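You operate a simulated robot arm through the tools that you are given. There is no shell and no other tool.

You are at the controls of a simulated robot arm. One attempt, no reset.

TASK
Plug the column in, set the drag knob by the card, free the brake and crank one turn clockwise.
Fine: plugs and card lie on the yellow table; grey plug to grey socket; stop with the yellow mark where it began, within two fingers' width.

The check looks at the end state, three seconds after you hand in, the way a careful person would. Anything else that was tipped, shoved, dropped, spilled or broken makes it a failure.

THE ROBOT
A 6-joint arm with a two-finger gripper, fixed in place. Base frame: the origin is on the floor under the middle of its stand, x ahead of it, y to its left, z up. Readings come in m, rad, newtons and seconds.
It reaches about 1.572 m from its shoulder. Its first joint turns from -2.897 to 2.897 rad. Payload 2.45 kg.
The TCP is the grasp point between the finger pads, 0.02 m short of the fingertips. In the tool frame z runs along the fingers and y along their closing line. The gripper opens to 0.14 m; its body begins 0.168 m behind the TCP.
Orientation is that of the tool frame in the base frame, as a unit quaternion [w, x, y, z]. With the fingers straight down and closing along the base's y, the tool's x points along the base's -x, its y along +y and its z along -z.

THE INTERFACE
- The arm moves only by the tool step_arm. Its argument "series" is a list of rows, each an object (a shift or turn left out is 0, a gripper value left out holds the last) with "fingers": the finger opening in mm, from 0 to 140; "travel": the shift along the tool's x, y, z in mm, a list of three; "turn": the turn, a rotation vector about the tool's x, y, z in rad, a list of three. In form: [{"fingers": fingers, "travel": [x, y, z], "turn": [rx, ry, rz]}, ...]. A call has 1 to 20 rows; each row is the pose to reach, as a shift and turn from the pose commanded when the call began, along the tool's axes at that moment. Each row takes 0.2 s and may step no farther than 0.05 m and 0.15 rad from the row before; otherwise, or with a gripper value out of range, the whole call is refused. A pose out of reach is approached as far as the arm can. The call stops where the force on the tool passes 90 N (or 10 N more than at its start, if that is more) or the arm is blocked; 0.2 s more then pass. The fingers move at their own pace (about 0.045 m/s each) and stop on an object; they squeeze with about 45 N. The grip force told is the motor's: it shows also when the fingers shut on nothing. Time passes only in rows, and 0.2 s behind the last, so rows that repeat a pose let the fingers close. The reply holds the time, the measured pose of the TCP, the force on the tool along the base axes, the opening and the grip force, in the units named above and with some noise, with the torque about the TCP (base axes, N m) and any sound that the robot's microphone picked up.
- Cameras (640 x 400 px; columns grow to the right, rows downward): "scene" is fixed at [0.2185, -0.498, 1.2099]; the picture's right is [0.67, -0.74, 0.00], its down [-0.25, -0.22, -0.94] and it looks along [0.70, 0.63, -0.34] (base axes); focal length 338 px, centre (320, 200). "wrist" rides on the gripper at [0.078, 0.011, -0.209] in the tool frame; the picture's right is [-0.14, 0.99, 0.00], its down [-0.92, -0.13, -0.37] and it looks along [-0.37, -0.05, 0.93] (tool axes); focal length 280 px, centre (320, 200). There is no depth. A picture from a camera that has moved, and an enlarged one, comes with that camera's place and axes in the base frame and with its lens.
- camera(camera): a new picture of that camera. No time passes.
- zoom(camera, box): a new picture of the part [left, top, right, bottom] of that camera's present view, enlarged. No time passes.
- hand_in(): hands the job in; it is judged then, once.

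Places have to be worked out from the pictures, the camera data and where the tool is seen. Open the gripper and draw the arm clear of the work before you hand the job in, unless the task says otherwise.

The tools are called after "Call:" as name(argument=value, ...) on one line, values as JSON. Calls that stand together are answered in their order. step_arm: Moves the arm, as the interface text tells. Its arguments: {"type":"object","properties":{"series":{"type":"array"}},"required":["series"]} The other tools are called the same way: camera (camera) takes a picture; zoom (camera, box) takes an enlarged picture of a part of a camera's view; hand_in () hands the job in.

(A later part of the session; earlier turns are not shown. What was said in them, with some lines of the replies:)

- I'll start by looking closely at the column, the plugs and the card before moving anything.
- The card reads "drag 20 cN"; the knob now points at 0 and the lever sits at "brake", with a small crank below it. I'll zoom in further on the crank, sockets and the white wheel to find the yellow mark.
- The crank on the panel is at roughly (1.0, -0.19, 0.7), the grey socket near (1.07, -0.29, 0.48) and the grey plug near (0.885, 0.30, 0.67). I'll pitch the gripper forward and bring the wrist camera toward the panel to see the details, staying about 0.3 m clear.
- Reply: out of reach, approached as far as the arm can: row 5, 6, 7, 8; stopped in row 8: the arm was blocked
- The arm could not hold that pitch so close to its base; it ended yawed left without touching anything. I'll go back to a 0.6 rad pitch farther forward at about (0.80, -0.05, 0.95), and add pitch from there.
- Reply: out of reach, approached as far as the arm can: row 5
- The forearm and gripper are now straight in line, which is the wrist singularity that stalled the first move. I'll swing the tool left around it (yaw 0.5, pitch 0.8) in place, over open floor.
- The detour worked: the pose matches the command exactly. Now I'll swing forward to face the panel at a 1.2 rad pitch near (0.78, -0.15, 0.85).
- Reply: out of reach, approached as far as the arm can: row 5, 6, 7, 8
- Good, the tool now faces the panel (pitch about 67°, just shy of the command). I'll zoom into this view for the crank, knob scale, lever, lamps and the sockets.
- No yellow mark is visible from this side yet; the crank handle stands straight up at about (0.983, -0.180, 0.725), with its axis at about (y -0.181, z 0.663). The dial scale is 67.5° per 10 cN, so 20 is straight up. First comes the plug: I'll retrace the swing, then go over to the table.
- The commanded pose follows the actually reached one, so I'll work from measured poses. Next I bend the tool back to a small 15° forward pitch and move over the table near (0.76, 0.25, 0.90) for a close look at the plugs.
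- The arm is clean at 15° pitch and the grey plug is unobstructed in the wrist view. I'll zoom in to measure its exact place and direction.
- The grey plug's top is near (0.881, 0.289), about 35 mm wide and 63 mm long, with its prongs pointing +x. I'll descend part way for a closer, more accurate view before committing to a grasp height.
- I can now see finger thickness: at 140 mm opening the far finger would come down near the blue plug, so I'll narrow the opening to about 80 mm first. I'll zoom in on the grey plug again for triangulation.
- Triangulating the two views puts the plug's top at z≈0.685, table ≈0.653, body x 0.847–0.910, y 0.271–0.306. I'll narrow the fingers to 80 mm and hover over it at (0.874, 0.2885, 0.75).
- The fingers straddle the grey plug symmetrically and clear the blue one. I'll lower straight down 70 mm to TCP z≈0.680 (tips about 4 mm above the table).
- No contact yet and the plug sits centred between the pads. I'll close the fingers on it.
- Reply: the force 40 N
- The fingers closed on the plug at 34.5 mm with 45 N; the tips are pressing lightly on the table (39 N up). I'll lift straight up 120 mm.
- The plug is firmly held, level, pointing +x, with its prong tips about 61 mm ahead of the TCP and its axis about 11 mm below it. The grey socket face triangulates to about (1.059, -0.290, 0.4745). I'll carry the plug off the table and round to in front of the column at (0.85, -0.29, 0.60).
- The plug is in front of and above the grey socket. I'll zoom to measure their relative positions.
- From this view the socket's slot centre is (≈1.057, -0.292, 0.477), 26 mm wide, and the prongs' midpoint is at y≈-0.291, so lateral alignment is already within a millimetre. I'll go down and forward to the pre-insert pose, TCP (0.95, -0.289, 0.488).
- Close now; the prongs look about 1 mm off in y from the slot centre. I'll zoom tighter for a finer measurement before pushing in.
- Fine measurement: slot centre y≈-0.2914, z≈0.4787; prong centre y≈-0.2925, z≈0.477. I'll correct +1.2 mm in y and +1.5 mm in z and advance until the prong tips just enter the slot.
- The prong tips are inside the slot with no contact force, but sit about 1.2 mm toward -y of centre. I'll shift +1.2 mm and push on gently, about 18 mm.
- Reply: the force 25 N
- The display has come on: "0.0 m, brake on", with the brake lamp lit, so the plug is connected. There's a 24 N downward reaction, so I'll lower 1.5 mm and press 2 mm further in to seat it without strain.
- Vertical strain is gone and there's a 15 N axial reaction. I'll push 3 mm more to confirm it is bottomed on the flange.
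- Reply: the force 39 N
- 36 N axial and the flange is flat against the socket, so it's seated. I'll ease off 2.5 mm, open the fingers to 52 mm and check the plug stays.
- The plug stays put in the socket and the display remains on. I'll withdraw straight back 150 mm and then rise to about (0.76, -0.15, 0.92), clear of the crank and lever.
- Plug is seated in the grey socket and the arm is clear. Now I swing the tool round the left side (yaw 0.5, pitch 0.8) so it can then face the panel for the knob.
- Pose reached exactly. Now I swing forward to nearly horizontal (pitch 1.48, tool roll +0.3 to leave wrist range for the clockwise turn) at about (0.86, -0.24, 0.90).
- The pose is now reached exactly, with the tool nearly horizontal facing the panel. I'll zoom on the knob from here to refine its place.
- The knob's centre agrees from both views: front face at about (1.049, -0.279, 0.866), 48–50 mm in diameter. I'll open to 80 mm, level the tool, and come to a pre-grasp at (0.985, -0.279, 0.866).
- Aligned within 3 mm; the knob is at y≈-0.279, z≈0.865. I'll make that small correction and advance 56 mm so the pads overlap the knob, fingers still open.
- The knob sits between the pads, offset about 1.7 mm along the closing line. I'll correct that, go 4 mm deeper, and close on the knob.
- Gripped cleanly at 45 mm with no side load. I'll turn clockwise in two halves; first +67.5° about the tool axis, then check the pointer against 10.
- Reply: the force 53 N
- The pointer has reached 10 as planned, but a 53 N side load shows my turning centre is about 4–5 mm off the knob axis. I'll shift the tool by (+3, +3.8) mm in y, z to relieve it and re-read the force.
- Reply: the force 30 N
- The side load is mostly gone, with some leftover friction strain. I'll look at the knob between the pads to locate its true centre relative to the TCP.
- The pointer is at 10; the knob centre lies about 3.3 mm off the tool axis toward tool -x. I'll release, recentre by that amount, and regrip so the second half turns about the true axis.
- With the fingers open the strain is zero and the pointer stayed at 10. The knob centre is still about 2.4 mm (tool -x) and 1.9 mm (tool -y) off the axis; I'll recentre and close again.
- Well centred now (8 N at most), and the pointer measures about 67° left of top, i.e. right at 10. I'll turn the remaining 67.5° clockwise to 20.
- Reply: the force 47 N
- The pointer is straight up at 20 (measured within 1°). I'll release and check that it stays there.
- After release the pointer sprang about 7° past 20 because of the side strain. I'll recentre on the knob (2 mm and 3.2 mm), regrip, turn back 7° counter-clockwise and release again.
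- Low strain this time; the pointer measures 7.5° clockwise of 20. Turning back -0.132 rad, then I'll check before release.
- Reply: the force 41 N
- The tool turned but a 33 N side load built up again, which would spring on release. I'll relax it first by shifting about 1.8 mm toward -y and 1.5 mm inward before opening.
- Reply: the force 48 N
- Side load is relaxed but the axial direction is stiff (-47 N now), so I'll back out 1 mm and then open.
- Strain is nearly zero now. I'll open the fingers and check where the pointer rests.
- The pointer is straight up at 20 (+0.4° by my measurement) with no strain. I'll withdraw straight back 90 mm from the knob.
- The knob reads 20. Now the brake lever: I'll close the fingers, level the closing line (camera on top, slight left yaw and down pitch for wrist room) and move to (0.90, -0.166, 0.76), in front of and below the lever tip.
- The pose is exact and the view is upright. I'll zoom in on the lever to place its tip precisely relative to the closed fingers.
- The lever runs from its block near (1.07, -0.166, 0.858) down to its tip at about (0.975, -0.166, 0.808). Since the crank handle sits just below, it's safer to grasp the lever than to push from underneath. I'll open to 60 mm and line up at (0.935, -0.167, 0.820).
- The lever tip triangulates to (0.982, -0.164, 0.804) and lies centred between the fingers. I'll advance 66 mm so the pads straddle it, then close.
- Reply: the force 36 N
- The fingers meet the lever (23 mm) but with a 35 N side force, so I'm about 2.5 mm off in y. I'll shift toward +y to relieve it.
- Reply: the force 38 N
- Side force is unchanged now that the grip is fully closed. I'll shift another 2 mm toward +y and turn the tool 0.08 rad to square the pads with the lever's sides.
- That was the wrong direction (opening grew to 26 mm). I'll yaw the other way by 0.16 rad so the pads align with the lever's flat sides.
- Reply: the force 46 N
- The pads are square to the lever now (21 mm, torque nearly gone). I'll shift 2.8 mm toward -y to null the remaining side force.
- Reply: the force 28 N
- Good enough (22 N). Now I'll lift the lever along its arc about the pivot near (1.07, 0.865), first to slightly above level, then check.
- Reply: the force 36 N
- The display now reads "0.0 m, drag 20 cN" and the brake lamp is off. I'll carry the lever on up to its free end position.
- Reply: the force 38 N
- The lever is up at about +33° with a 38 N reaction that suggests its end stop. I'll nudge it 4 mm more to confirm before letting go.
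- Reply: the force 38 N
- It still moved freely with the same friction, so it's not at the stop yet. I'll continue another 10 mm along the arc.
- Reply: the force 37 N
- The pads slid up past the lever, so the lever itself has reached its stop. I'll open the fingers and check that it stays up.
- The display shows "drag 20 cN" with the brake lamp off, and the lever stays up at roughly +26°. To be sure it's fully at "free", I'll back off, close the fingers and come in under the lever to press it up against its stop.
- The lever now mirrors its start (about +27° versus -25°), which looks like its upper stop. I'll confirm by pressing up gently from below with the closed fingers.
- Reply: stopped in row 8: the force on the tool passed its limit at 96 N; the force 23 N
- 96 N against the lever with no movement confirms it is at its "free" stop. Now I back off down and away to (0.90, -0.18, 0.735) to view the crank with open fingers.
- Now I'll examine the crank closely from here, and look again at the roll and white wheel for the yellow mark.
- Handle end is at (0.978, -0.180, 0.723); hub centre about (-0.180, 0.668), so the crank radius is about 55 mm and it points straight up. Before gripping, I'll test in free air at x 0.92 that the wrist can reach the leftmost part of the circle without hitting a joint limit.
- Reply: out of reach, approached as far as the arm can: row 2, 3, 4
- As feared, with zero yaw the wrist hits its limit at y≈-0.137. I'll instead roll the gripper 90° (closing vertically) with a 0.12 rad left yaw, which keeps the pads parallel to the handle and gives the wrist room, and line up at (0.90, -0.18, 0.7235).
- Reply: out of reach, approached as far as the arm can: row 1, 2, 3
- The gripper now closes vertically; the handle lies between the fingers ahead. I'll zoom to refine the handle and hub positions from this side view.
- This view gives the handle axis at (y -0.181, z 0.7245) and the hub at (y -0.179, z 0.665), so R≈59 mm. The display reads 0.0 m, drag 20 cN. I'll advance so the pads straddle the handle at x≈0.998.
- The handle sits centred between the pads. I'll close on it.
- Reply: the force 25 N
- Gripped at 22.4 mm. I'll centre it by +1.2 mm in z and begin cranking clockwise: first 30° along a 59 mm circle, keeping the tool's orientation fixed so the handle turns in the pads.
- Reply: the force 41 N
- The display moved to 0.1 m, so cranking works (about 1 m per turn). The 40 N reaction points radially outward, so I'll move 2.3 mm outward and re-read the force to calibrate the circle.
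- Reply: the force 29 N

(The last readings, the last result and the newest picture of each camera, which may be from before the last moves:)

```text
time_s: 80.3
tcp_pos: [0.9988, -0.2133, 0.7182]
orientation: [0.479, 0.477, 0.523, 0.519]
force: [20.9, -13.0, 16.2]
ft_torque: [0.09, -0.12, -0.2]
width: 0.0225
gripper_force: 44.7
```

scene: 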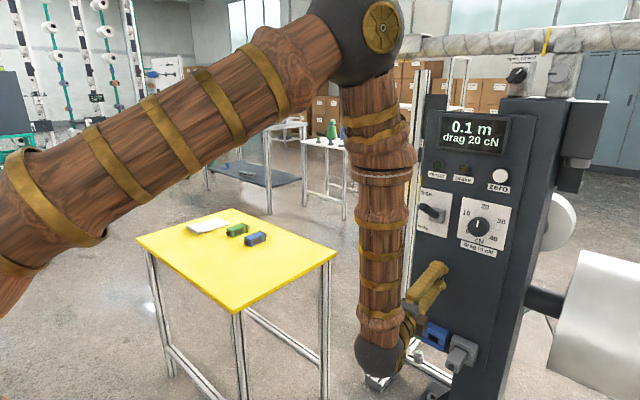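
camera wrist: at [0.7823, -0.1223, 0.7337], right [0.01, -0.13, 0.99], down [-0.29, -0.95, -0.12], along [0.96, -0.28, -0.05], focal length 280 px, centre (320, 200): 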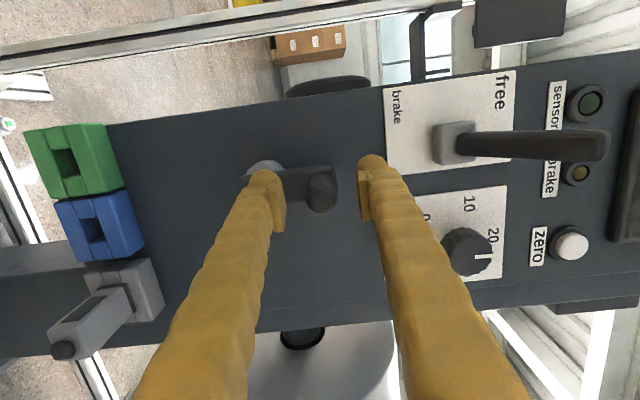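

Strain halved. Using the measured TCP, the circle fits centre (-0.1805, 0.667) with R≈0.0597. I'll continue clockwise to about 90° along that circle.

Call:
step_arm(series=[{"travel": [-5.4, -4.3, 0]}, {"travel": [-10.3, -9, -0.5]}, {"travel": [-15.3, -14.9, -1]}, {"travel": [-19.7, -21.4, -1.4]}, {"travel": [-23.2, -28.5, -1.7]}, {"travel": [-25.7, -35.8, -1.9]}, {"travel": [-27.2, -43.4, -2]}, {"travel": [-27.6, -51.3, -2]}, {"travel": [-27.6, -51.3, -2]}])

Call:
zoom(camera="wrist", box=[200, 90, 400, 240])

Call:
zoom(camera="scene", box=[390, 90, 530, 330])

```text
time_s: 82.3
tcp_pos: [1.001, -0.2403, 0.6657]
orientation: [0.477, 0.477, 0.524, 0.52]
force: [-1.4, 1.5, -12.5]
ft_torque: [-0.34, 0.12, 0.04]
width: 0.0227
gripper_force: 44.9
```

```text
2.67 times, centred on (300, 165) of wrist
camera zoom: at [0.7847, -0.1804, 0.6769], right [0.02, -0.13, 0.99], down [-0.29, -0.95, -0.12], along [0.96, -0.28, -0.05], focal length 748 px, centre (373, 293)
```

zoom: 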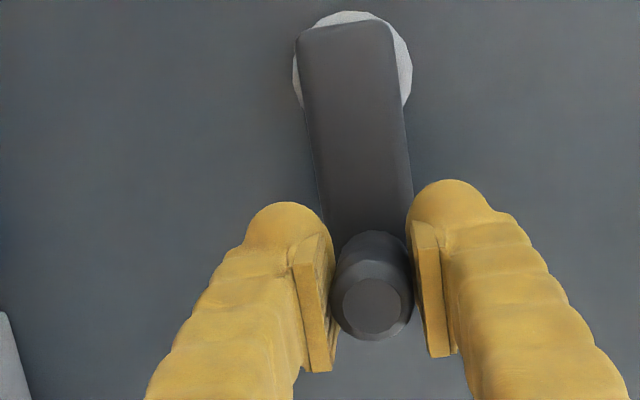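

```text
1.67 times, centred on (460, 210) of scene
camera zoom: at [0.2185, -0.498, 1.2099], right [0.67, -0.74, 0.0], down [-0.25, -0.22, -0.94], along [0.7, 0.63, -0.34], focal length 564 px, centre (87, 183)
```

zoom: 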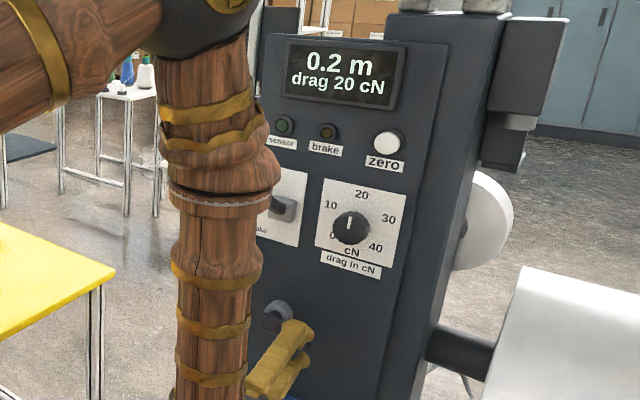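

Very low forces and the crank is at 90° (display 0.2 m). I'll continue clockwise from 90° to 180° on the same circle.

Call:
step_arm(series=[{"travel": [0.5, -7.8, 0.1]}, {"travel": [2.1, -15.4, 0.2]}, {"travel": [4.6, -22.8, 0.4]}, {"travel": [8.1, -29.8, 0.7]}, {"travel": [12.4, -36.3, 1.1]}, {"travel": [17.6, -42.1, 1.5]}, {"travel": [23.4, -47.3, 2]}, {"travel": [29.9, -51.6, 2.6]}, {"travel": [36.9, -55, 3.2]}, {"travel": [44.3, -57.5, 3.9]}, {"travel": [51.9, -59, 4.6]}, {"travel": [59.7, -59.5, 5.3]}, {"travel": [59.7, -59.5, 5.3]}])

Call:
zoom(camera="wrist", box=[230, 90, 430, 240])

Call:
zoom(camera="scene", box=[390, 90, 640, 400])

```text
time_s: 85.1
tcp_pos: [0.9978, -0.1784, 0.6076]
orientation: [0.477, 0.478, 0.523, 0.519]
force: [8.3, 3.5, -37.8]
ft_torque: [0.16, 0.29, 0.67]
width: 0.0227
gripper_force: 45.1
```

```text
2.67 times, centred on (330, 165) of wrist
camera zoom: at [0.7828, -0.1198, 0.6171], right [0.02, -0.13, 0.99], down [-0.29, -0.95, -0.12], along [0.96, -0.28, -0.05], focal length 748 px, centre (293, 293)
```

zoom: 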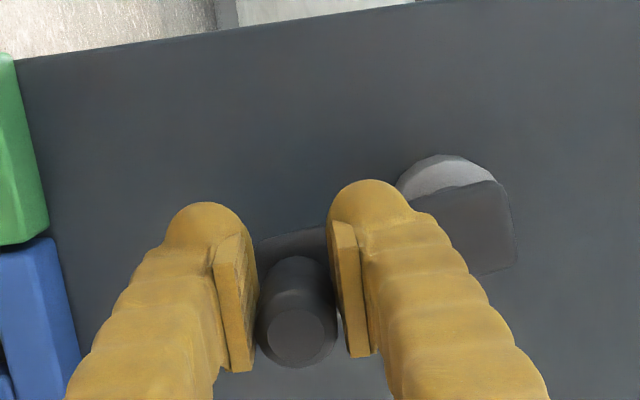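

```text
1.29 times, centred on (515, 245) of scene
camera zoom: at [0.2185, -0.498, 1.2099], right [0.67, -0.74, 0.0], down [-0.25, -0.22, -0.94], along [0.7, 0.63, -0.34], focal length 436 px, centre (68, 142)
```

zoom: 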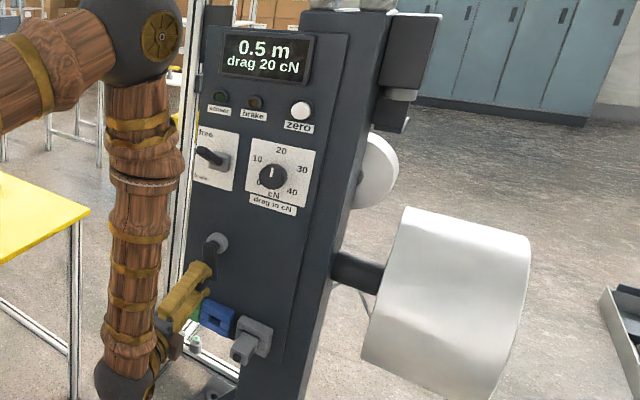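

Half a turn: the display shows 0.5 m. Before continuing, I'll look at the drum, wheel and crank for the yellow mark at this angle.

Call:
zoom(camera="scene", box=[520, 170, 640, 400])

Call:
zoom(camera="scene", box=[400, 250, 470, 320])

Call:
camera(camera="wrist")

```text
1.74 times, centred on (580, 285) of scene
camera zoom: at [0.2185, -0.498, 1.2099], right [0.67, -0.74, 0.0], down [-0.25, -0.22, -0.94], along [0.7, 0.63, -0.34], focal length 588 px, centre (-132, 52)
```

zoom: 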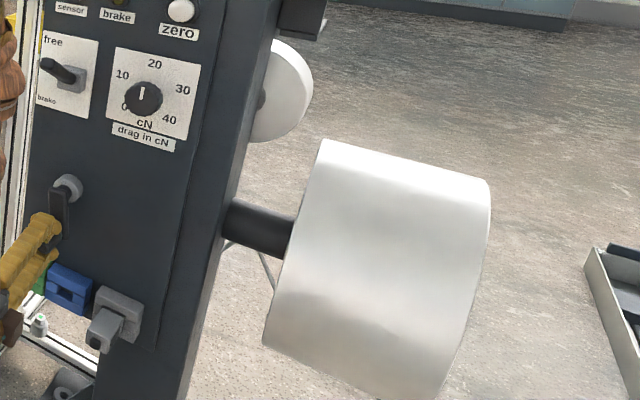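

```text
5.71 times, centred on (435, 285) of scene
camera zoom: at [0.2185, -0.498, 1.2099], right [0.67, -0.74, 0.0], down [-0.25, -0.22, -0.94], along [0.7, 0.63, -0.34], focal length 1932 px, centre (-337, -286)
```

zoom: 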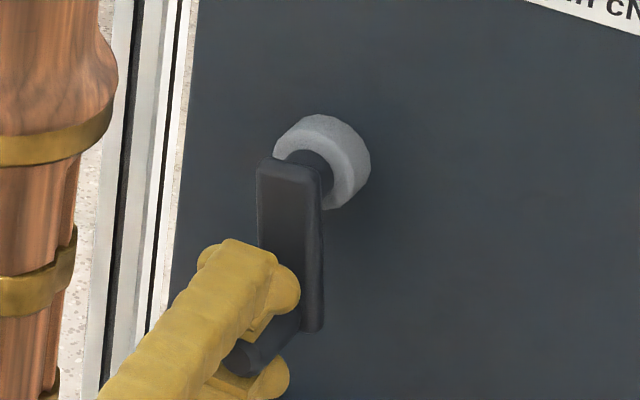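

```text
taken
camera wrist: at [0.7828, -0.1198, 0.6171], right [0.02, -0.13, 0.99], down [-0.29, -0.95, -0.12], along [0.96, -0.28, -0.05], focal length 280 px, centre (320, 200)
```

wrist: 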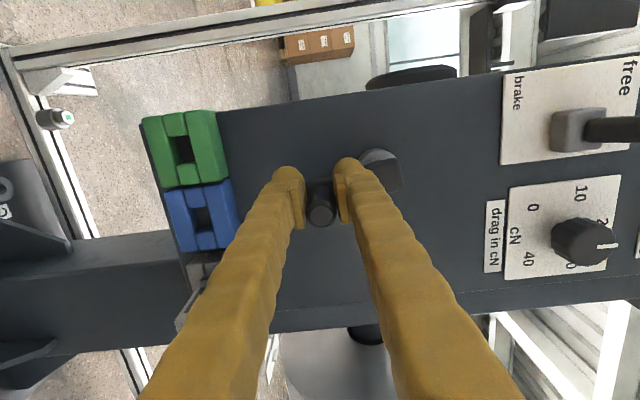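

No yellow mark is visible from here either; it must be on a hidden side, so I'll judge by the crank angle and the metre count. Forces fit R≈60 mm; continuing clockwise 180° → 270°.

Call:
step_arm(series=[{"travel": [7.4, -2, 0.7]}, {"travel": [15, -0.3, 1.3]}, {"travel": [22.4, 2.2, 2]}, {"travel": [29.5, 5.7, 2.6]}, {"travel": [36, 10, 3.2]}, {"travel": [41.9, 15.3, 3.7]}, {"travel": [47, 21.3, 4.2]}, {"travel": [51.3, 27.8, 4.5]}, {"travel": [54.7, 34.9, 4.8]}, {"travel": [57.2, 42.3, 5.1]}, {"travel": [58.8, 50, 5.2]}, {"travel": [59.2, 57.9, 5.3]}, {"travel": [59.2, 57.9, 5.3]}])

Call:
camera(camera="wrist")

Call:
zoom(camera="scene", box=[390, 90, 640, 400])

```text
time_s: 86.3
tcp_pos: [0.9974, -0.1384, 0.6108]
orientation: [0.473, 0.477, 0.527, 0.52]
force: [16.0, 15.5, -11.4]
ft_torque: [-0.26, 0.27, 0.85]
width: 0.0204
gripper_force: 45.4
stopped in row 5: the force on the tool passed its limit at 94 N (the readings are from after the stop); the commanded pose is now the measured one
```

```text
taken
camera wrist: at [0.7827, -0.082, 0.6231], right [0.02, -0.13, 0.99], down [-0.28, -0.95, -0.12], along [0.96, -0.27, -0.06], focal length 280 px, centre (320, 200)
```

wrist: 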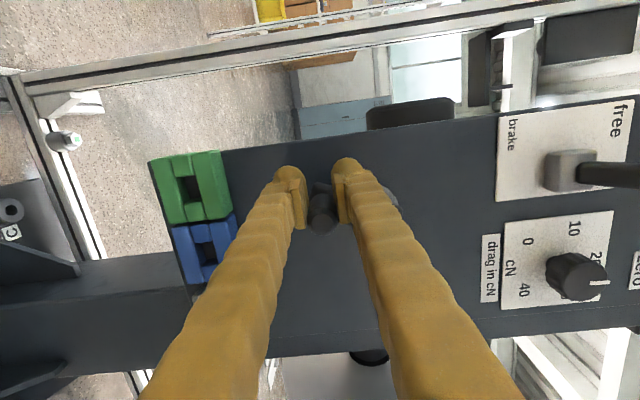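

```text
1.29 times, centred on (515, 245) of scene
camera zoom: at [0.2185, -0.498, 1.2099], right [0.67, -0.74, 0.0], down [-0.25, -0.22, -0.94], along [0.7, 0.63, -0.34], focal length 436 px, centre (68, 142)
```

zoom: 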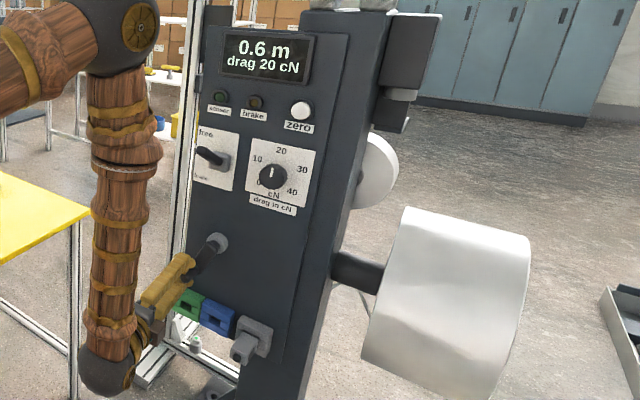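

The force limit tripped at about 215°: the handle lagged and the pads slipped about 8 mm along it. Nothing looks disturbed (display 0.6 m). I'll zoom in to find the handle's actual position.

Call:
zoom(camera="wrist", box=[260, 140, 420, 250])

Call:
zoom(camera="scene", box=[390, 250, 480, 330])

```text
3.64 times, centred on (340, 195) of wrist
camera zoom: at [0.7827, -0.082, 0.6231], right [0.02, -0.13, 0.99], down [-0.28, -0.95, -0.12], along [0.96, -0.27, -0.06], focal length 1020 px, centre (247, 218)
```

zoom: 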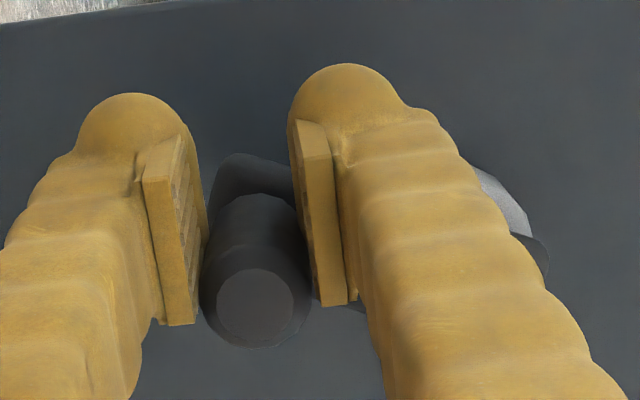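

```text
5.00 times, centred on (435, 290) of scene
camera zoom: at [0.2185, -0.498, 1.2099], right [0.67, -0.74, 0.0], down [-0.25, -0.22, -0.94], along [0.7, 0.63, -0.34], focal length 1690 px, centre (-255, -250)
```

zoom: 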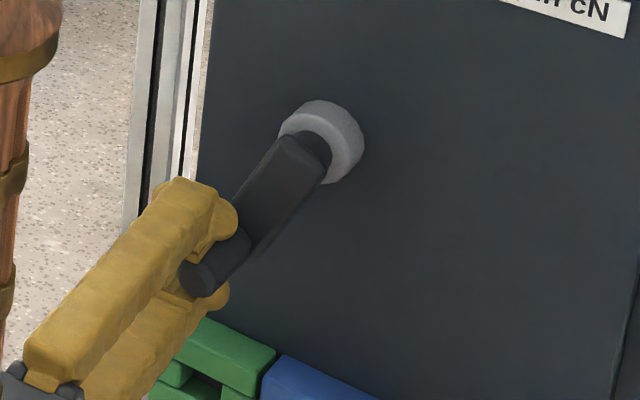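

The handle is really at (-0.158, 0.610), i.e. about 201° — the vertical pads slip along it when motion is sideways. Better: release, re-roll the gripper so it closes along the direction of motion, and then turn the tool together with the crank. First I open and back off 70 mm.

Call:
step_arm(series=[{"fingers": 56}, {"fingers": 56}, {"travel": [0, 0, -25]}, {"travel": [0, 0, -50]}, {"travel": [0, 0, -75]}, {"travel": [0, 0, -75]}])

Call:
camera(camera="wrist")

Call:
zoom(camera="scene", box=[390, 250, 480, 330])

```text
time_s: 87.7
tcp_pos: [0.922, -0.1479, 0.6122]
orientation: [0.474, 0.479, 0.526, 0.52]
force: [-0.4, -0.8, 0.7]
ft_torque: [-0.04, 0.0, -0.01]
width: 0.0558
gripper_force: 0.1
```

```text
taken
camera wrist: at [0.7068, -0.0898, 0.6238], right [0.02, -0.13, 0.99], down [-0.28, -0.95, -0.12], along [0.96, -0.28, -0.06], focal length 280 px, centre (320, 200)
```

wrist: 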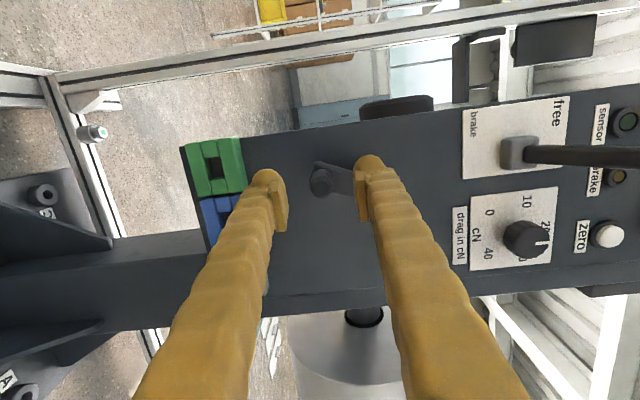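

```text
5.00 times, centred on (435, 290) of scene
camera zoom: at [0.2185, -0.498, 1.2099], right [0.67, -0.74, 0.0], down [-0.25, -0.22, -0.94], along [0.7, 0.63, -0.34], focal length 1690 px, centre (-255, -250)
```

zoom: 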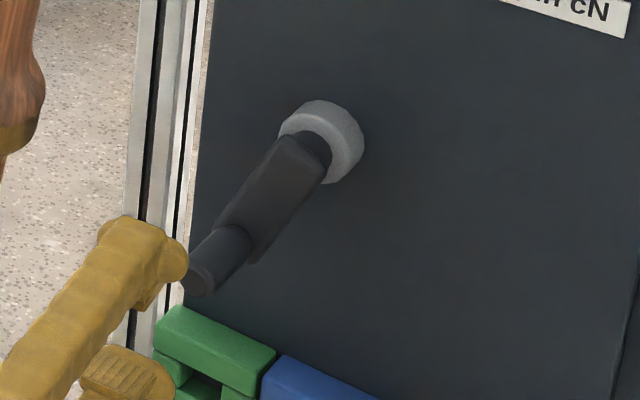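

The crank stayed at about 202°. I'll roll the tool -68.5° so its closing line is tangential there, and line the TCP up with the handle axis.

Call:
step_arm(series=[{"travel": [-1.3, -0.1, -0.1], "turn": [0, 0, -0.1495]}, {"travel": [-2.6, -0.3, -0.2], "turn": [0, 0, -0.299]}, {"travel": [-3.9, -0.4, -0.4], "turn": [0, 0, -0.4485]}, {"travel": [-5.2, -0.6, -0.5], "turn": [0, 0, -0.598]}, {"travel": [-6.5, -0.7, -0.6], "turn": [0, 0, -0.7475]}, {"travel": [-7.8, -0.9, -0.7], "turn": [0, 0, -0.897]}, {"travel": [-9.1, -1, -0.9], "turn": [0, 0, -1.0465]}, {"travel": [-10.5, -1.2, -1], "turn": [0, 0, -1.196]}, {"travel": [-10.5, -1.2, -1], "turn": [0, 0, -1.196]}])

Call:
camera(camera="wrist")

Call:
zoom(camera="wrist", box=[250, 90, 410, 230])

```text
time_s: 89.7
tcp_pos: [0.9234, -0.159, 0.6106]
orientation: [0.684, 0.098, 0.704, 0.162]
force: [-0.2, 0.4, -0.3]
ft_torque: [-0.01, 0.02, 0.0]
width: 0.056
gripper_force: 0.0
```

```text
taken
camera wrist: at [0.7104, -0.141, 0.5438], right [-0.08, 0.87, 0.49], down [-0.32, -0.48, 0.82], along [0.95, -0.09, 0.31], focal length 280 px, centre (320, 200)
```

wrist: 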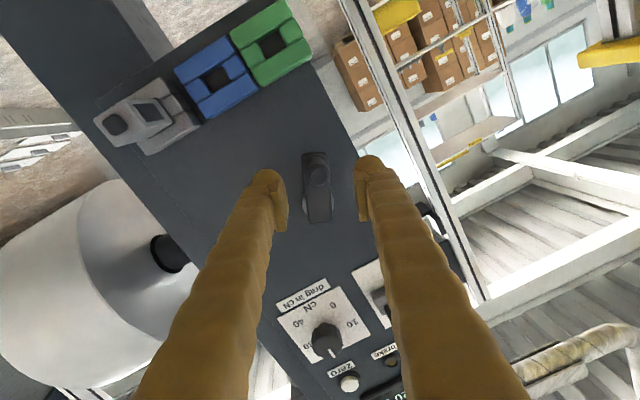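

```text
2.86 times, centred on (330, 160) of wrist
camera zoom: at [0.7104, -0.141, 0.5438], right [-0.08, 0.87, 0.49], down [-0.32, -0.48, 0.82], along [0.95, -0.09, 0.31], focal length 801 px, centre (291, 314)
```

zoom: 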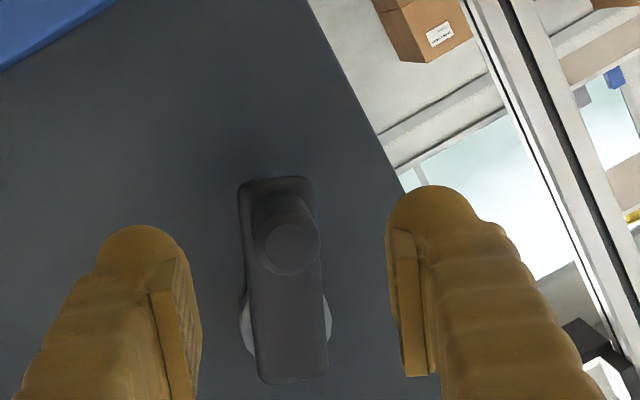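

The view now shows the crank arm in line with the image vertical, handle at about (-0.156, 0.612), hub at (-0.181, 0.665): angle ≈203°. I'll advance 75 mm along +x so the pads straddle the handle, then close.

Call:
step_arm(series=[{"travel": [-0.8, -0.8, 18.6]}, {"travel": [-1.7, -1.6, 37.2]}, {"travel": [-2.5, -2.4, 55.8]}, {"travel": [-3.3, -3.2, 74.4]}, {"travel": [-3.3, -3.2, 74.4]}])

Call:
zoom(camera="wrist", box=[240, 110, 400, 250])

```text
time_s: 90.9
tcp_pos: [0.9969, -0.1558, 0.6102]
orientation: [0.684, 0.1, 0.704, 0.163]
force: [-0.1, 0.2, 1.2]
ft_torque: [-0.03, -0.01, 0.0]
width: 0.0559
gripper_force: 0.0
```

```text
2.86 times, centred on (320, 180) of wrist
camera zoom: at [0.7853, -0.1368, 0.5439], right [-0.08, 0.87, 0.49], down [-0.32, -0.49, 0.81], along [0.95, -0.09, 0.31], focal length 801 px, centre (320, 257)
```

zoom: 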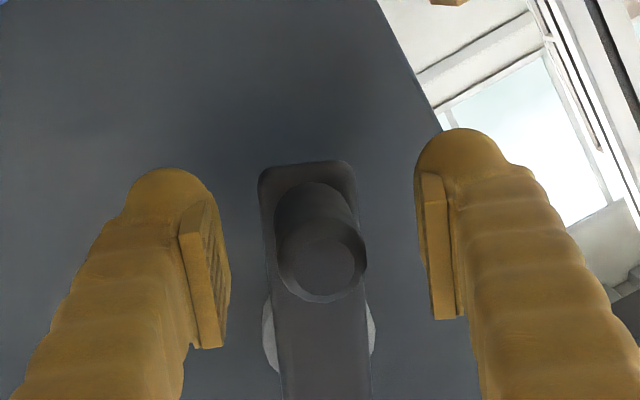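

The handle is centred on the tool axis within a millimetre. Closing the fingers.

Call:
step_arm(series=[{"fingers": 0}, {"fingers": 0}, {"fingers": 0}, {"fingers": 0}, {"fingers": 0}])

Call:
zoom(camera="wrist", box=[240, 110, 400, 250])

```text
time_s: 92.1
tcp_pos: [0.9986, -0.1557, 0.6109]
orientation: [0.684, 0.101, 0.704, 0.161]
force: [3.6, -5.5, -3.0]
ft_torque: [0.09, 0.48, -0.92]
width: 0.023
gripper_force: 45.1
```

```text
2.86 times, centred on (320, 180) of wrist
camera zoom: at [0.7851, -0.137, 0.5438], right [-0.08, 0.87, 0.49], down [-0.32, -0.49, 0.81], along [0.95, -0.09, 0.31], focal length 801 px, centre (320, 257)
```

zoom: 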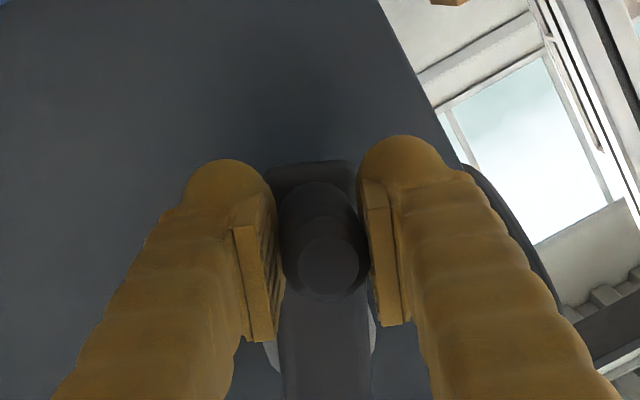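

Gripped with almost no load. Now I turn tool and crank together: 45° clockwise about the hub at (-0.1805, 0.6655) from 204.5° to about 250°.

Call:
step_arm(series=[{"travel": [-1, 7.7, 0.6], "turn": [0, 0, 0.1309]}, {"travel": [-2.9, 15.3, 1.2], "turn": [0, 0, 0.2618]}, {"travel": [-5.8, 22.6, 1.6], "turn": [0, 0, 0.3927]}, {"travel": [-9.8, 29.3, 2], "turn": [0, 0, 0.5236]}, {"travel": [-14.5, 35.6, 2.4], "turn": [0, 0, 0.6545]}, {"travel": [-19.9, 41.2, 2.6], "turn": [0, 0, 0.7854]}, {"travel": [-19.9, 41.2, 2.6], "turn": [0, 0, 0.7854]}])

Call:
zoom(camera="wrist", box=[240, 110, 400, 250])

Call:
zoom(camera="scene", box=[390, 100, 530, 320])

```text
time_s: 93.7
tcp_pos: [0.9997, -0.1237, 0.6465]
orientation: [0.57, 0.361, 0.612, 0.413]
force: [-25.2, 13.1, 3.9]
ft_torque: [-0.36, 0.05, 0.11]
width: 0.0224
gripper_force: 45.0
```

```text
2.86 times, centred on (320, 180) of wrist
camera zoom: at [0.7834, -0.0688, 0.6275], right [-0.02, 0.27, 0.96], down [-0.28, -0.93, 0.26], along [0.96, -0.27, 0.09], focal length 801 px, centre (320, 257)
```

zoom: 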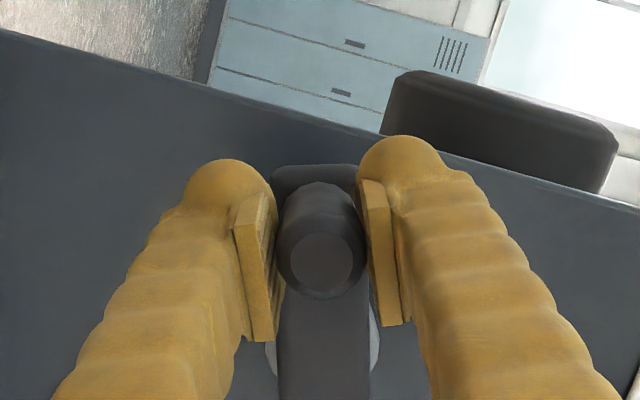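

```text
1.82 times, centred on (460, 210) of scene
camera zoom: at [0.2185, -0.498, 1.2099], right [0.67, -0.74, 0.0], down [-0.25, -0.22, -0.94], along [0.7, 0.63, -0.34], focal length 615 px, centre (66, 182)
```

zoom: 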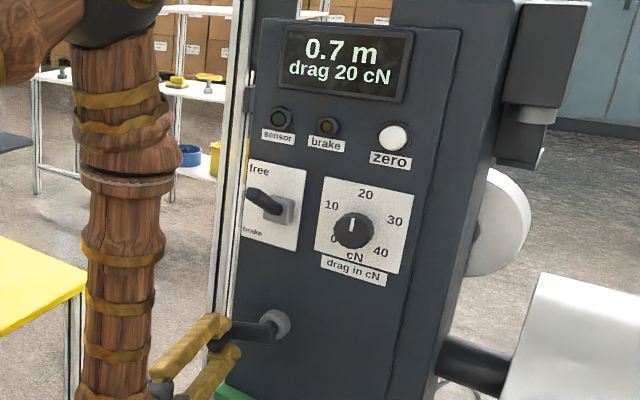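

The handle stays centred in the grip with low forces; display 0.7 m at about 250°. Continuing 60° more clockwise the same way.

Call:
step_arm(series=[{"travel": [-1, 7.8, -0.4], "turn": [0, 0, 0.1309]}, {"travel": [-3, 15.4, -0.3], "turn": [0, 0, 0.2618]}, {"travel": [-5.9, 22.6, -0.4], "turn": [0, 0, 0.3927]}, {"travel": [-9.9, 29.4, -0.5], "turn": [0, 0, 0.5236]}, {"travel": [-14.6, 35.7, -0.8], "turn": [0, 0, 0.6545]}, {"travel": [-20.1, 41.2, -1.1], "turn": [0, 0, 0.7854]}, {"travel": [-26.3, 46, -1.5], "turn": [0, 0, 0.9163]}, {"travel": [-33.1, 50, -2], "turn": [0, 0, 1.0472]}, {"travel": [-33.1, 50, -2], "turn": [0, 0, 1.0472]}])

Call:
zoom(camera="wrist", box=[240, 110, 400, 250])

Call:
zoom(camera="scene", box=[390, 100, 530, 320])

```text
time_s: 95.7
tcp_pos: [0.9978, -0.136, 0.7043]
orientation: [0.287, 0.62, 0.348, 0.642]
force: [-8.6, -22.9, -11.2]
ft_torque: [-0.28, -0.23, -0.6]
width: 0.0227
gripper_force: 45.3
```

```text
2.86 times, centred on (320, 180) of wrist
camera zoom: at [0.7842, -0.0987, 0.7619], right [0.07, -0.7, 0.72], down [-0.31, -0.7, -0.65], along [0.95, -0.18, -0.27], focal length 801 px, centre (320, 257)
```

zoom: 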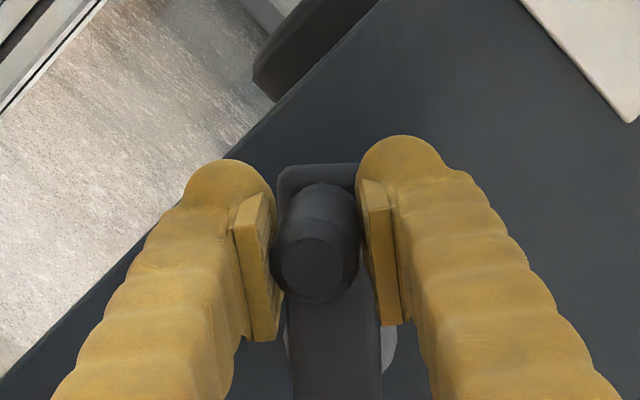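

```text
1.82 times, centred on (460, 210) of scene
camera zoom: at [0.2185, -0.498, 1.2099], right [0.67, -0.74, 0.0], down [-0.25, -0.22, -0.94], along [0.7, 0.63, -0.34], focal length 615 px, centre (66, 182)
```

zoom: 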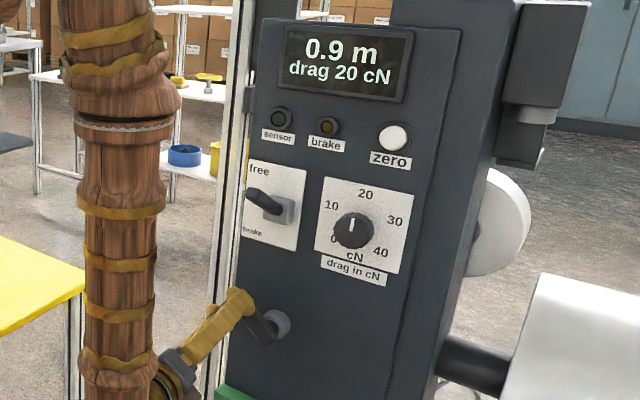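

At about 311° with 0.9 m shown and light loads. I'll complete the last 49° to bring the handle back to straight up.

Call:
step_arm(series=[{"travel": [-1.7, 7.5, -0.6], "turn": [0, 0, 0.1309]}, {"travel": [-3.7, 14.9, -1.2], "turn": [0, 0, 0.2618]}, {"travel": [-6.7, 22, -1.8], "turn": [0, 0, 0.3927]}, {"travel": [-10.5, 28.7, -2.5], "turn": [0, 0, 0.5236]}, {"travel": [-15.2, 34.8, -3.2], "turn": [0, 0, 0.6545]}, {"travel": [-20.6, 40.2, -3.9], "turn": [0, 0, 0.7854]}, {"travel": [-24.3, 43, -4.3], "turn": [0, 0, 0.8639]}, {"travel": [-24.3, 43, -4.3], "turn": [0, 0, 0.8639]}])

Call:
zoom(camera="wrist", box=[240, 110, 400, 250])

Call:
zoom(camera="scene", box=[390, 100, 530, 320])

```text
time_s: 97.5
tcp_pos: [0.9986, -0.1803, 0.7261]
orientation: [-0.007, 0.709, 0.058, 0.703]
force: [-4.8, -0.9, -4.6]
ft_torque: [0.04, 0.28, -1.26]
width: 0.0233
gripper_force: 44.9
```

```text
2.86 times, centred on (320, 180) of wrist
camera zoom: at [0.7913, -0.2057, 0.8066], right [0.09, -0.99, -0.07], down [-0.38, 0.03, -0.92], along [0.92, 0.11, -0.38], focal length 801 px, centre (320, 257)
```

zoom: 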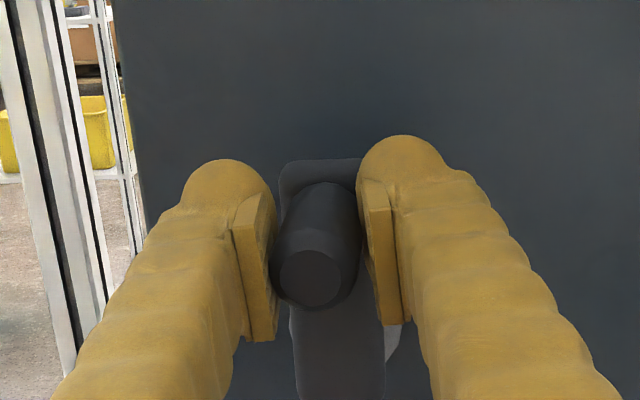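

```text
1.82 times, centred on (460, 210) of scene
camera zoom: at [0.2185, -0.498, 1.2099], right [0.67, -0.74, 0.0], down [-0.25, -0.22, -0.94], along [0.7, 0.63, -0.34], focal length 615 px, centre (66, 182)
```

zoom: 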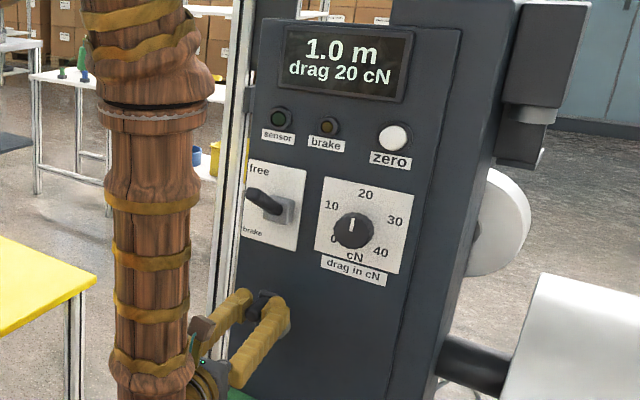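

The display shows 1.0 m and the TCP is back at the starting spot (-0.180, 0.726), with almost no load. I'll release and verify the crank stays straight up.

Call:
step_arm(series=[{"fingers": 60}, {"fingers": 60}, {"fingers": 60}])

Call:
zoom(camera="wrist", box=[240, 110, 400, 250])

```text
time_s: 98.3
tcp_pos: [0.9985, -0.1802, 0.7258]
orientation: [-0.008, 0.708, 0.059, 0.703]
force: [0.0, -0.2, -0.9]
ft_torque: [-0.02, 0.0, 0.02]
width: 0.0606
gripper_force: 0.0
```

```text
2.86 times, centred on (320, 180) of wrist
camera zoom: at [0.7913, -0.2055, 0.8067], right [0.09, -0.99, -0.07], down [-0.38, 0.03, -0.92], along [0.92, 0.11, -0.38], focal length 801 px, centre (320, 257)
```

zoom: 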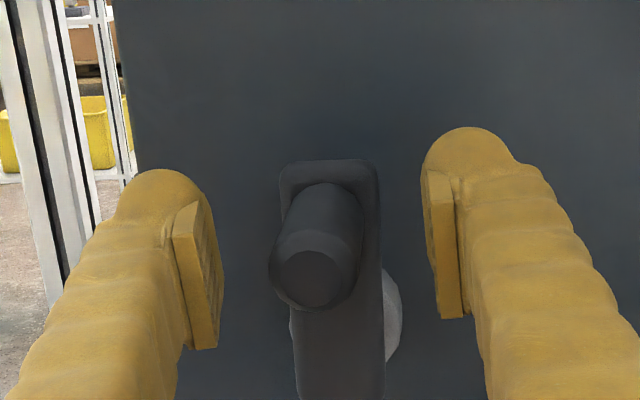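

The crank holds its upright position. I'll withdraw straight back along the tool axis 120 mm and take a full look.

Call:
step_arm(series=[{"travel": [0, 0, -30]}, {"travel": [0, 0, -60]}, {"travel": [0, 0, -90]}, {"travel": [0, 0, -120]}, {"travel": [0, 0, -120]}])

Call:
camera(camera="wrist")

Call:
camera(camera="scene")

Call:
zoom(camera="scene", box=[400, 245, 480, 295])

```text
time_s: 99.5
tcp_pos: [0.877, -0.1907, 0.7272]
orientation: [-0.007, 0.708, 0.059, 0.703]
force: [0.6, -0.8, -0.3]
ft_torque: [-0.02, -0.01, 0.02]
width: 0.0605
gripper_force: 0.1
```

```text
taken
camera wrist: at [0.67, -0.2162, 0.8075], right [0.09, -0.99, -0.07], down [-0.38, 0.03, -0.92], along [0.92, 0.11, -0.38], focal length 280 px, centre (320, 200)
```

wrist: 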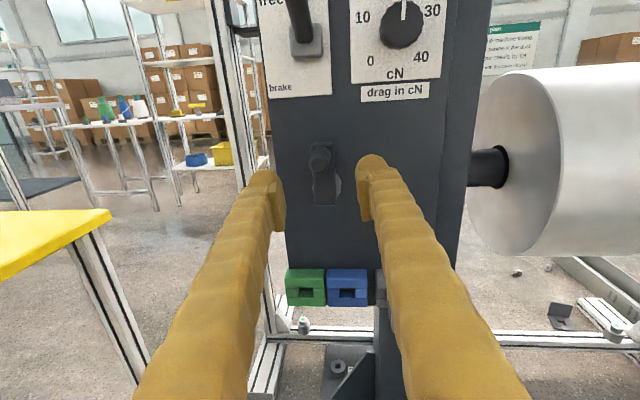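

```text
taken
```

scene: 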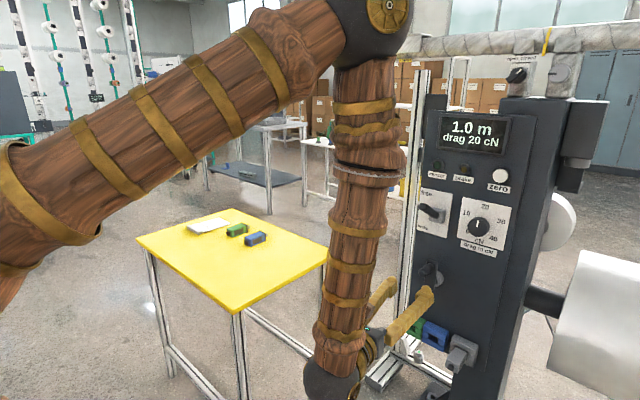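

```text
8.00 times, centred on (440, 270) of scene
camera zoom: at [0.2185, -0.498, 1.2099], right [0.67, -0.74, 0.0], down [-0.25, -0.22, -0.94], along [0.7, 0.63, -0.34], focal length 2705 px, centre (-640, -360)
```

zoom: 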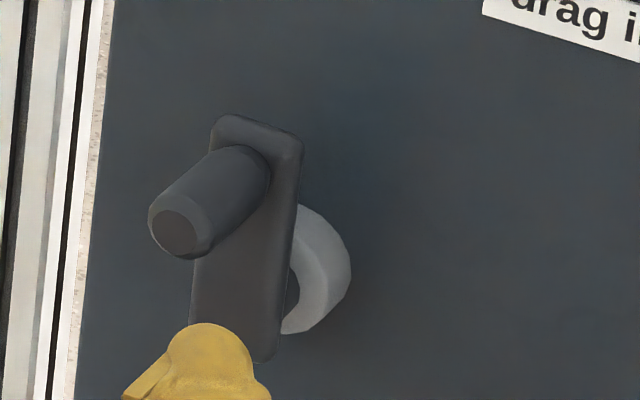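

The crank looks pixel-for-pixel as it did at the start, the display reads 1.0 m, drag 20 cN, brake lamp off. I'll open the gripper fully and draw the arm further clear.

Call:
step_arm(series=[{"fingers": 100, "travel": [10, 0.6, -30]}, {"fingers": 140, "travel": [25, 1.5, -60]}, {"travel": [48, 2.9, -90]}, {"travel": [71.5, 4.3, -118]}, {"travel": [71.5, 4.3, -118]}, {"travel": [71.5, 4.3, -118]}])

Call:
camera(camera="wrist")

Call:
camera(camera="scene")

Call:
zoom(camera="scene", box=[400, 90, 560, 270])

Call:
zoom(camera="scene", box=[390, 300, 500, 390])

Call:
zoom(camera="scene", box=[130, 200, 340, 320])

```text
time_s: 100.9
tcp_pos: [0.7628, -0.2029, 0.801]
orientation: [-0.007, 0.708, 0.058, 0.703]
force: [-0.2, 0.0, 1.1]
ft_torque: [-0.01, -0.03, 0.01]
width: 0.1399
gripper_force: 0.1
```

```text
taken
camera wrist: at [0.5557, -0.228, 0.8813], right [0.09, -0.99, -0.07], down [-0.38, 0.03, -0.92], along [0.92, 0.11, -0.38], focal length 280 px, centre (320, 200)
```

wrist: 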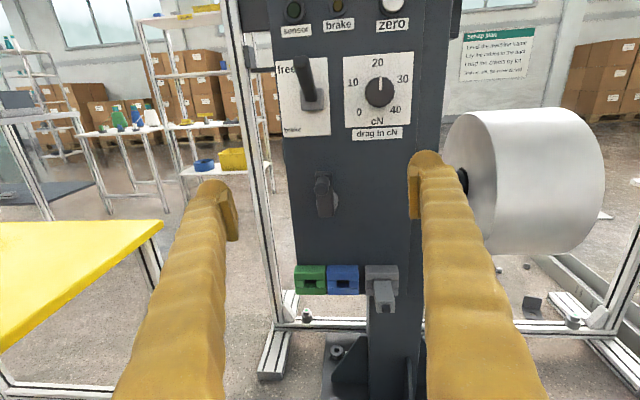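

```text
taken
```

scene: 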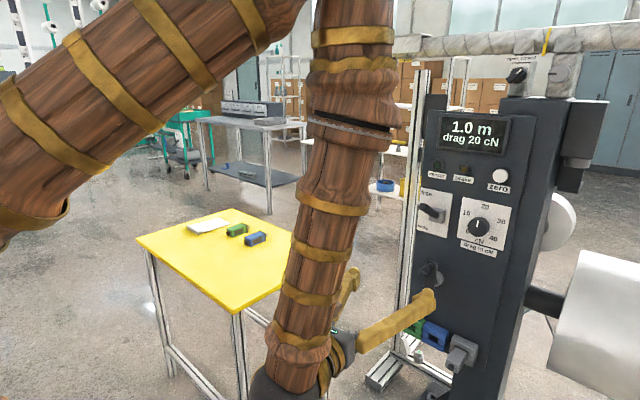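

```text
2.22 times, centred on (480, 180) of scene
camera zoom: at [0.2185, -0.498, 1.2099], right [0.67, -0.74, 0.0], down [-0.25, -0.22, -0.94], along [0.7, 0.63, -0.34], focal length 751 px, centre (-36, 244)
```

zoom: 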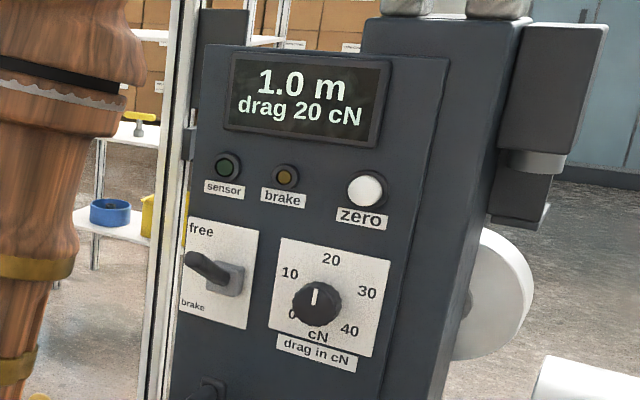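

```text
4.44 times, centred on (445, 345) of scene
camera zoom: at [0.2185, -0.498, 1.2099], right [0.67, -0.74, 0.0], down [-0.25, -0.22, -0.94], along [0.7, 0.63, -0.34], focal length 1503 px, centre (-236, -444)
```

zoom: 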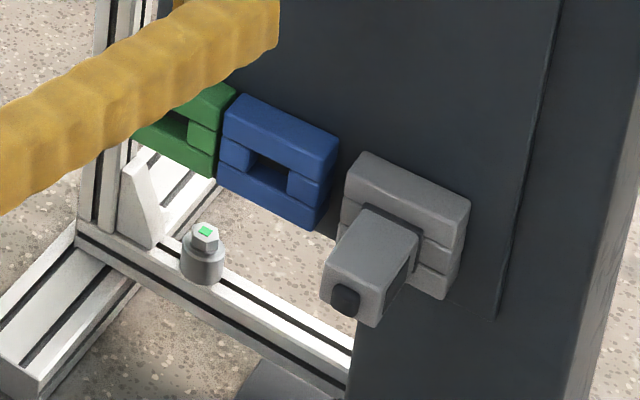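

```text
3.05 times, centred on (235, 260) of scene
camera zoom: at [0.2185, -0.498, 1.2099], right [0.67, -0.74, 0.0], down [-0.25, -0.22, -0.94], along [0.7, 0.63, -0.34], focal length 1030 px, centre (579, 17)
```

zoom: 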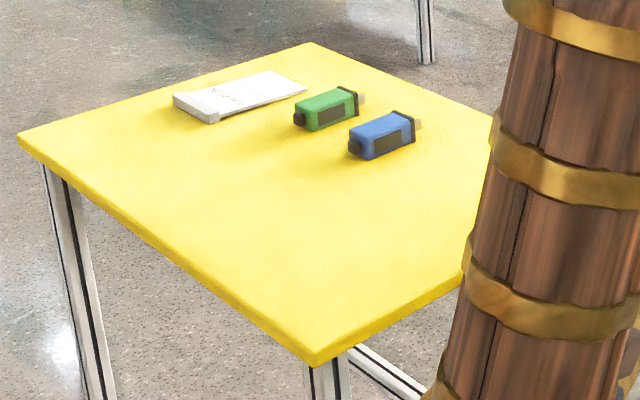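

Everything looks right. There's a wall notice visible; I'll read it in case it bears on the job, and try once more to spot the yellow mark on the drum or wheel.

Call:
zoom(camera="wrist", box=[450, 20, 550, 90])

Call:
zoom(camera="wrist", box=[430, 90, 640, 280])

Call:
zoom(camera="wrist", box=[270, 30, 420, 240])

```text
5.71 times, centred on (500, 55) of wrist
camera zoom: at [0.5557, -0.228, 0.8813], right [0.09, -0.99, -0.07], down [-0.38, 0.03, -0.92], along [0.92, 0.11, -0.38], focal length 1602 px, centre (-709, 1029)
```

zoom: 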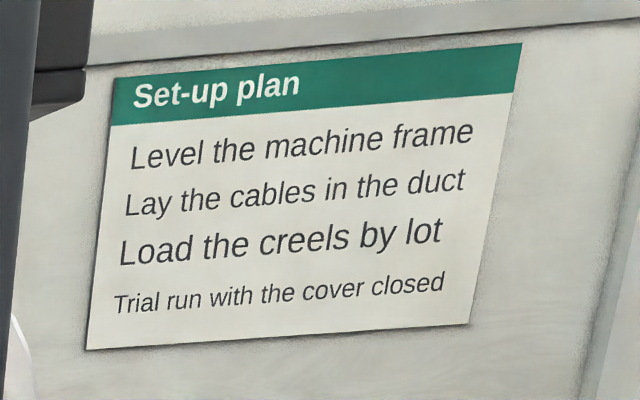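

```text
2.11 times, centred on (535, 185) of wrist
camera zoom: at [0.5557, -0.228, 0.8813], right [0.09, -0.99, -0.07], down [-0.38, 0.03, -0.92], along [0.92, 0.11, -0.38], focal length 590 px, centre (-133, 232)
```

zoom: 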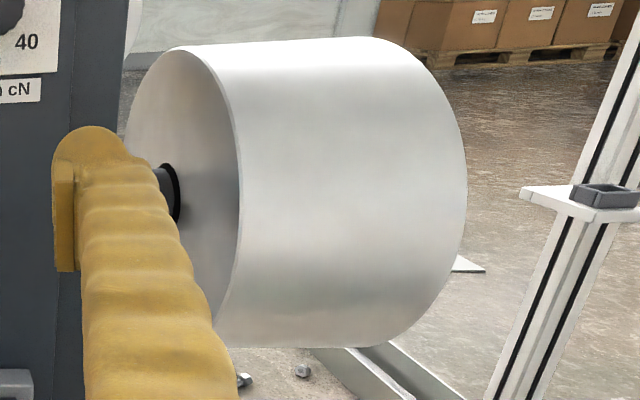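

```text
1.90 times, centred on (345, 135) of wrist
camera zoom: at [0.5557, -0.228, 0.8813], right [0.09, -0.99, -0.07], down [-0.38, 0.03, -0.92], along [0.92, 0.11, -0.38], focal length 534 px, centre (272, 324)
```

zoom: 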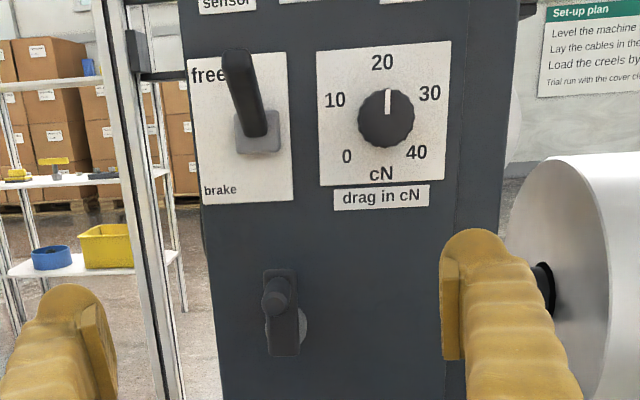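

The notice is unrelated and the settings all read correctly. I'll draw the arm back and up a little more so it's well clear of the column.

Call:
step_arm(series=[{"travel": [33, -1, -17]}, {"travel": [66, -2, -34]}, {"travel": [99, -3, -51]}, {"travel": [99, -3, -51]}, {"travel": [99, -3, -51]}])

Call:
camera(camera="scene")

Call:
camera(camera="wrist")

```text
time_s: 102.1
tcp_pos: [0.7401, -0.2158, 0.8947]
orientation: [-0.007, 0.708, 0.059, 0.703]
force: [0.3, 1.0, -0.4]
ft_torque: [-0.02, 0.0, -0.03]
width: 0.1401
gripper_force: 0.2
out of reach, approached as far as the arm can: row 2, 3, 4, 5
```

```text
taken
```

scene: 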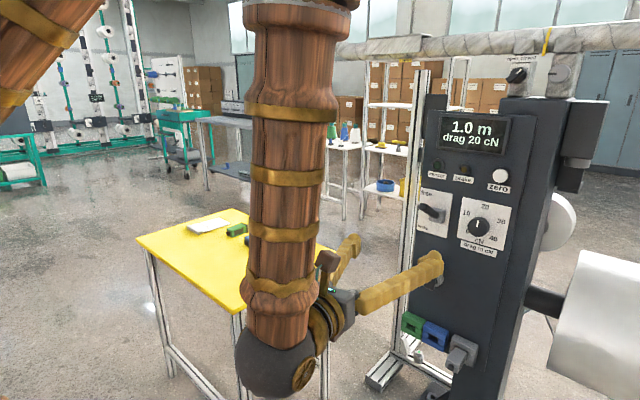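

```text
taken
camera wrist: at [0.5339, -0.2406, 0.9757], right [0.09, -0.99, -0.07], down [-0.38, 0.03, -0.92], along [0.92, 0.11, -0.38], focal length 280 px, centre (320, 200)
```

wrist: 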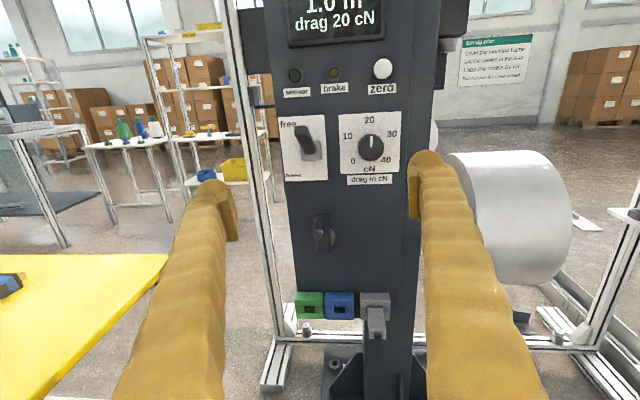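

The grey plug is in the grey socket and the column is powered. The drag is at 20 cN, the lever is at "free", and the crank made one clockwise turn (1.0 m on the display) back to its starting position. I never got a view of the yellow mark itself, so I judged the stop by the crank position. The gripper is open and the arm is clear, so I'm handing the job in.

Call:
hand_in()

```text
The job is handed in.
```

The job is handed in. I never saw the yellow mark from any view, so I judged the stop by the crank itself.

| Step | End state | How I know |
|---|---|---|
| Plug | Grey plug seated in the grey socket | The display came on when it went in, and the flange sat flat against the socket. |
| Drag knob | Set to 20 cN, as the card says | The pointer is straight up at 20 and the display reads "drag 20 cN". |
| Brake | Lever fully up at "free" | The brake lamp went off, and the lever did not move when I pressed it upward. |
| Crank | One clockwise turn, handle back straight up | The display went from 0.0 m to 1.0 m, and the handle looks the same as in the first picture. |

- **Crank grip:** About 60% of the way round, the grip slipped and the force limit stopped the arm. I let go, gripped the handle again at a better angle and finished the turn.
- **Knob:** It sprang about 7° past 20 when I first let go, so I turned it back.
- **Everything else:** The blue and green plugs, the card and the "zero" button were not touched. The gripper is open and the arm is drawn back from the column.
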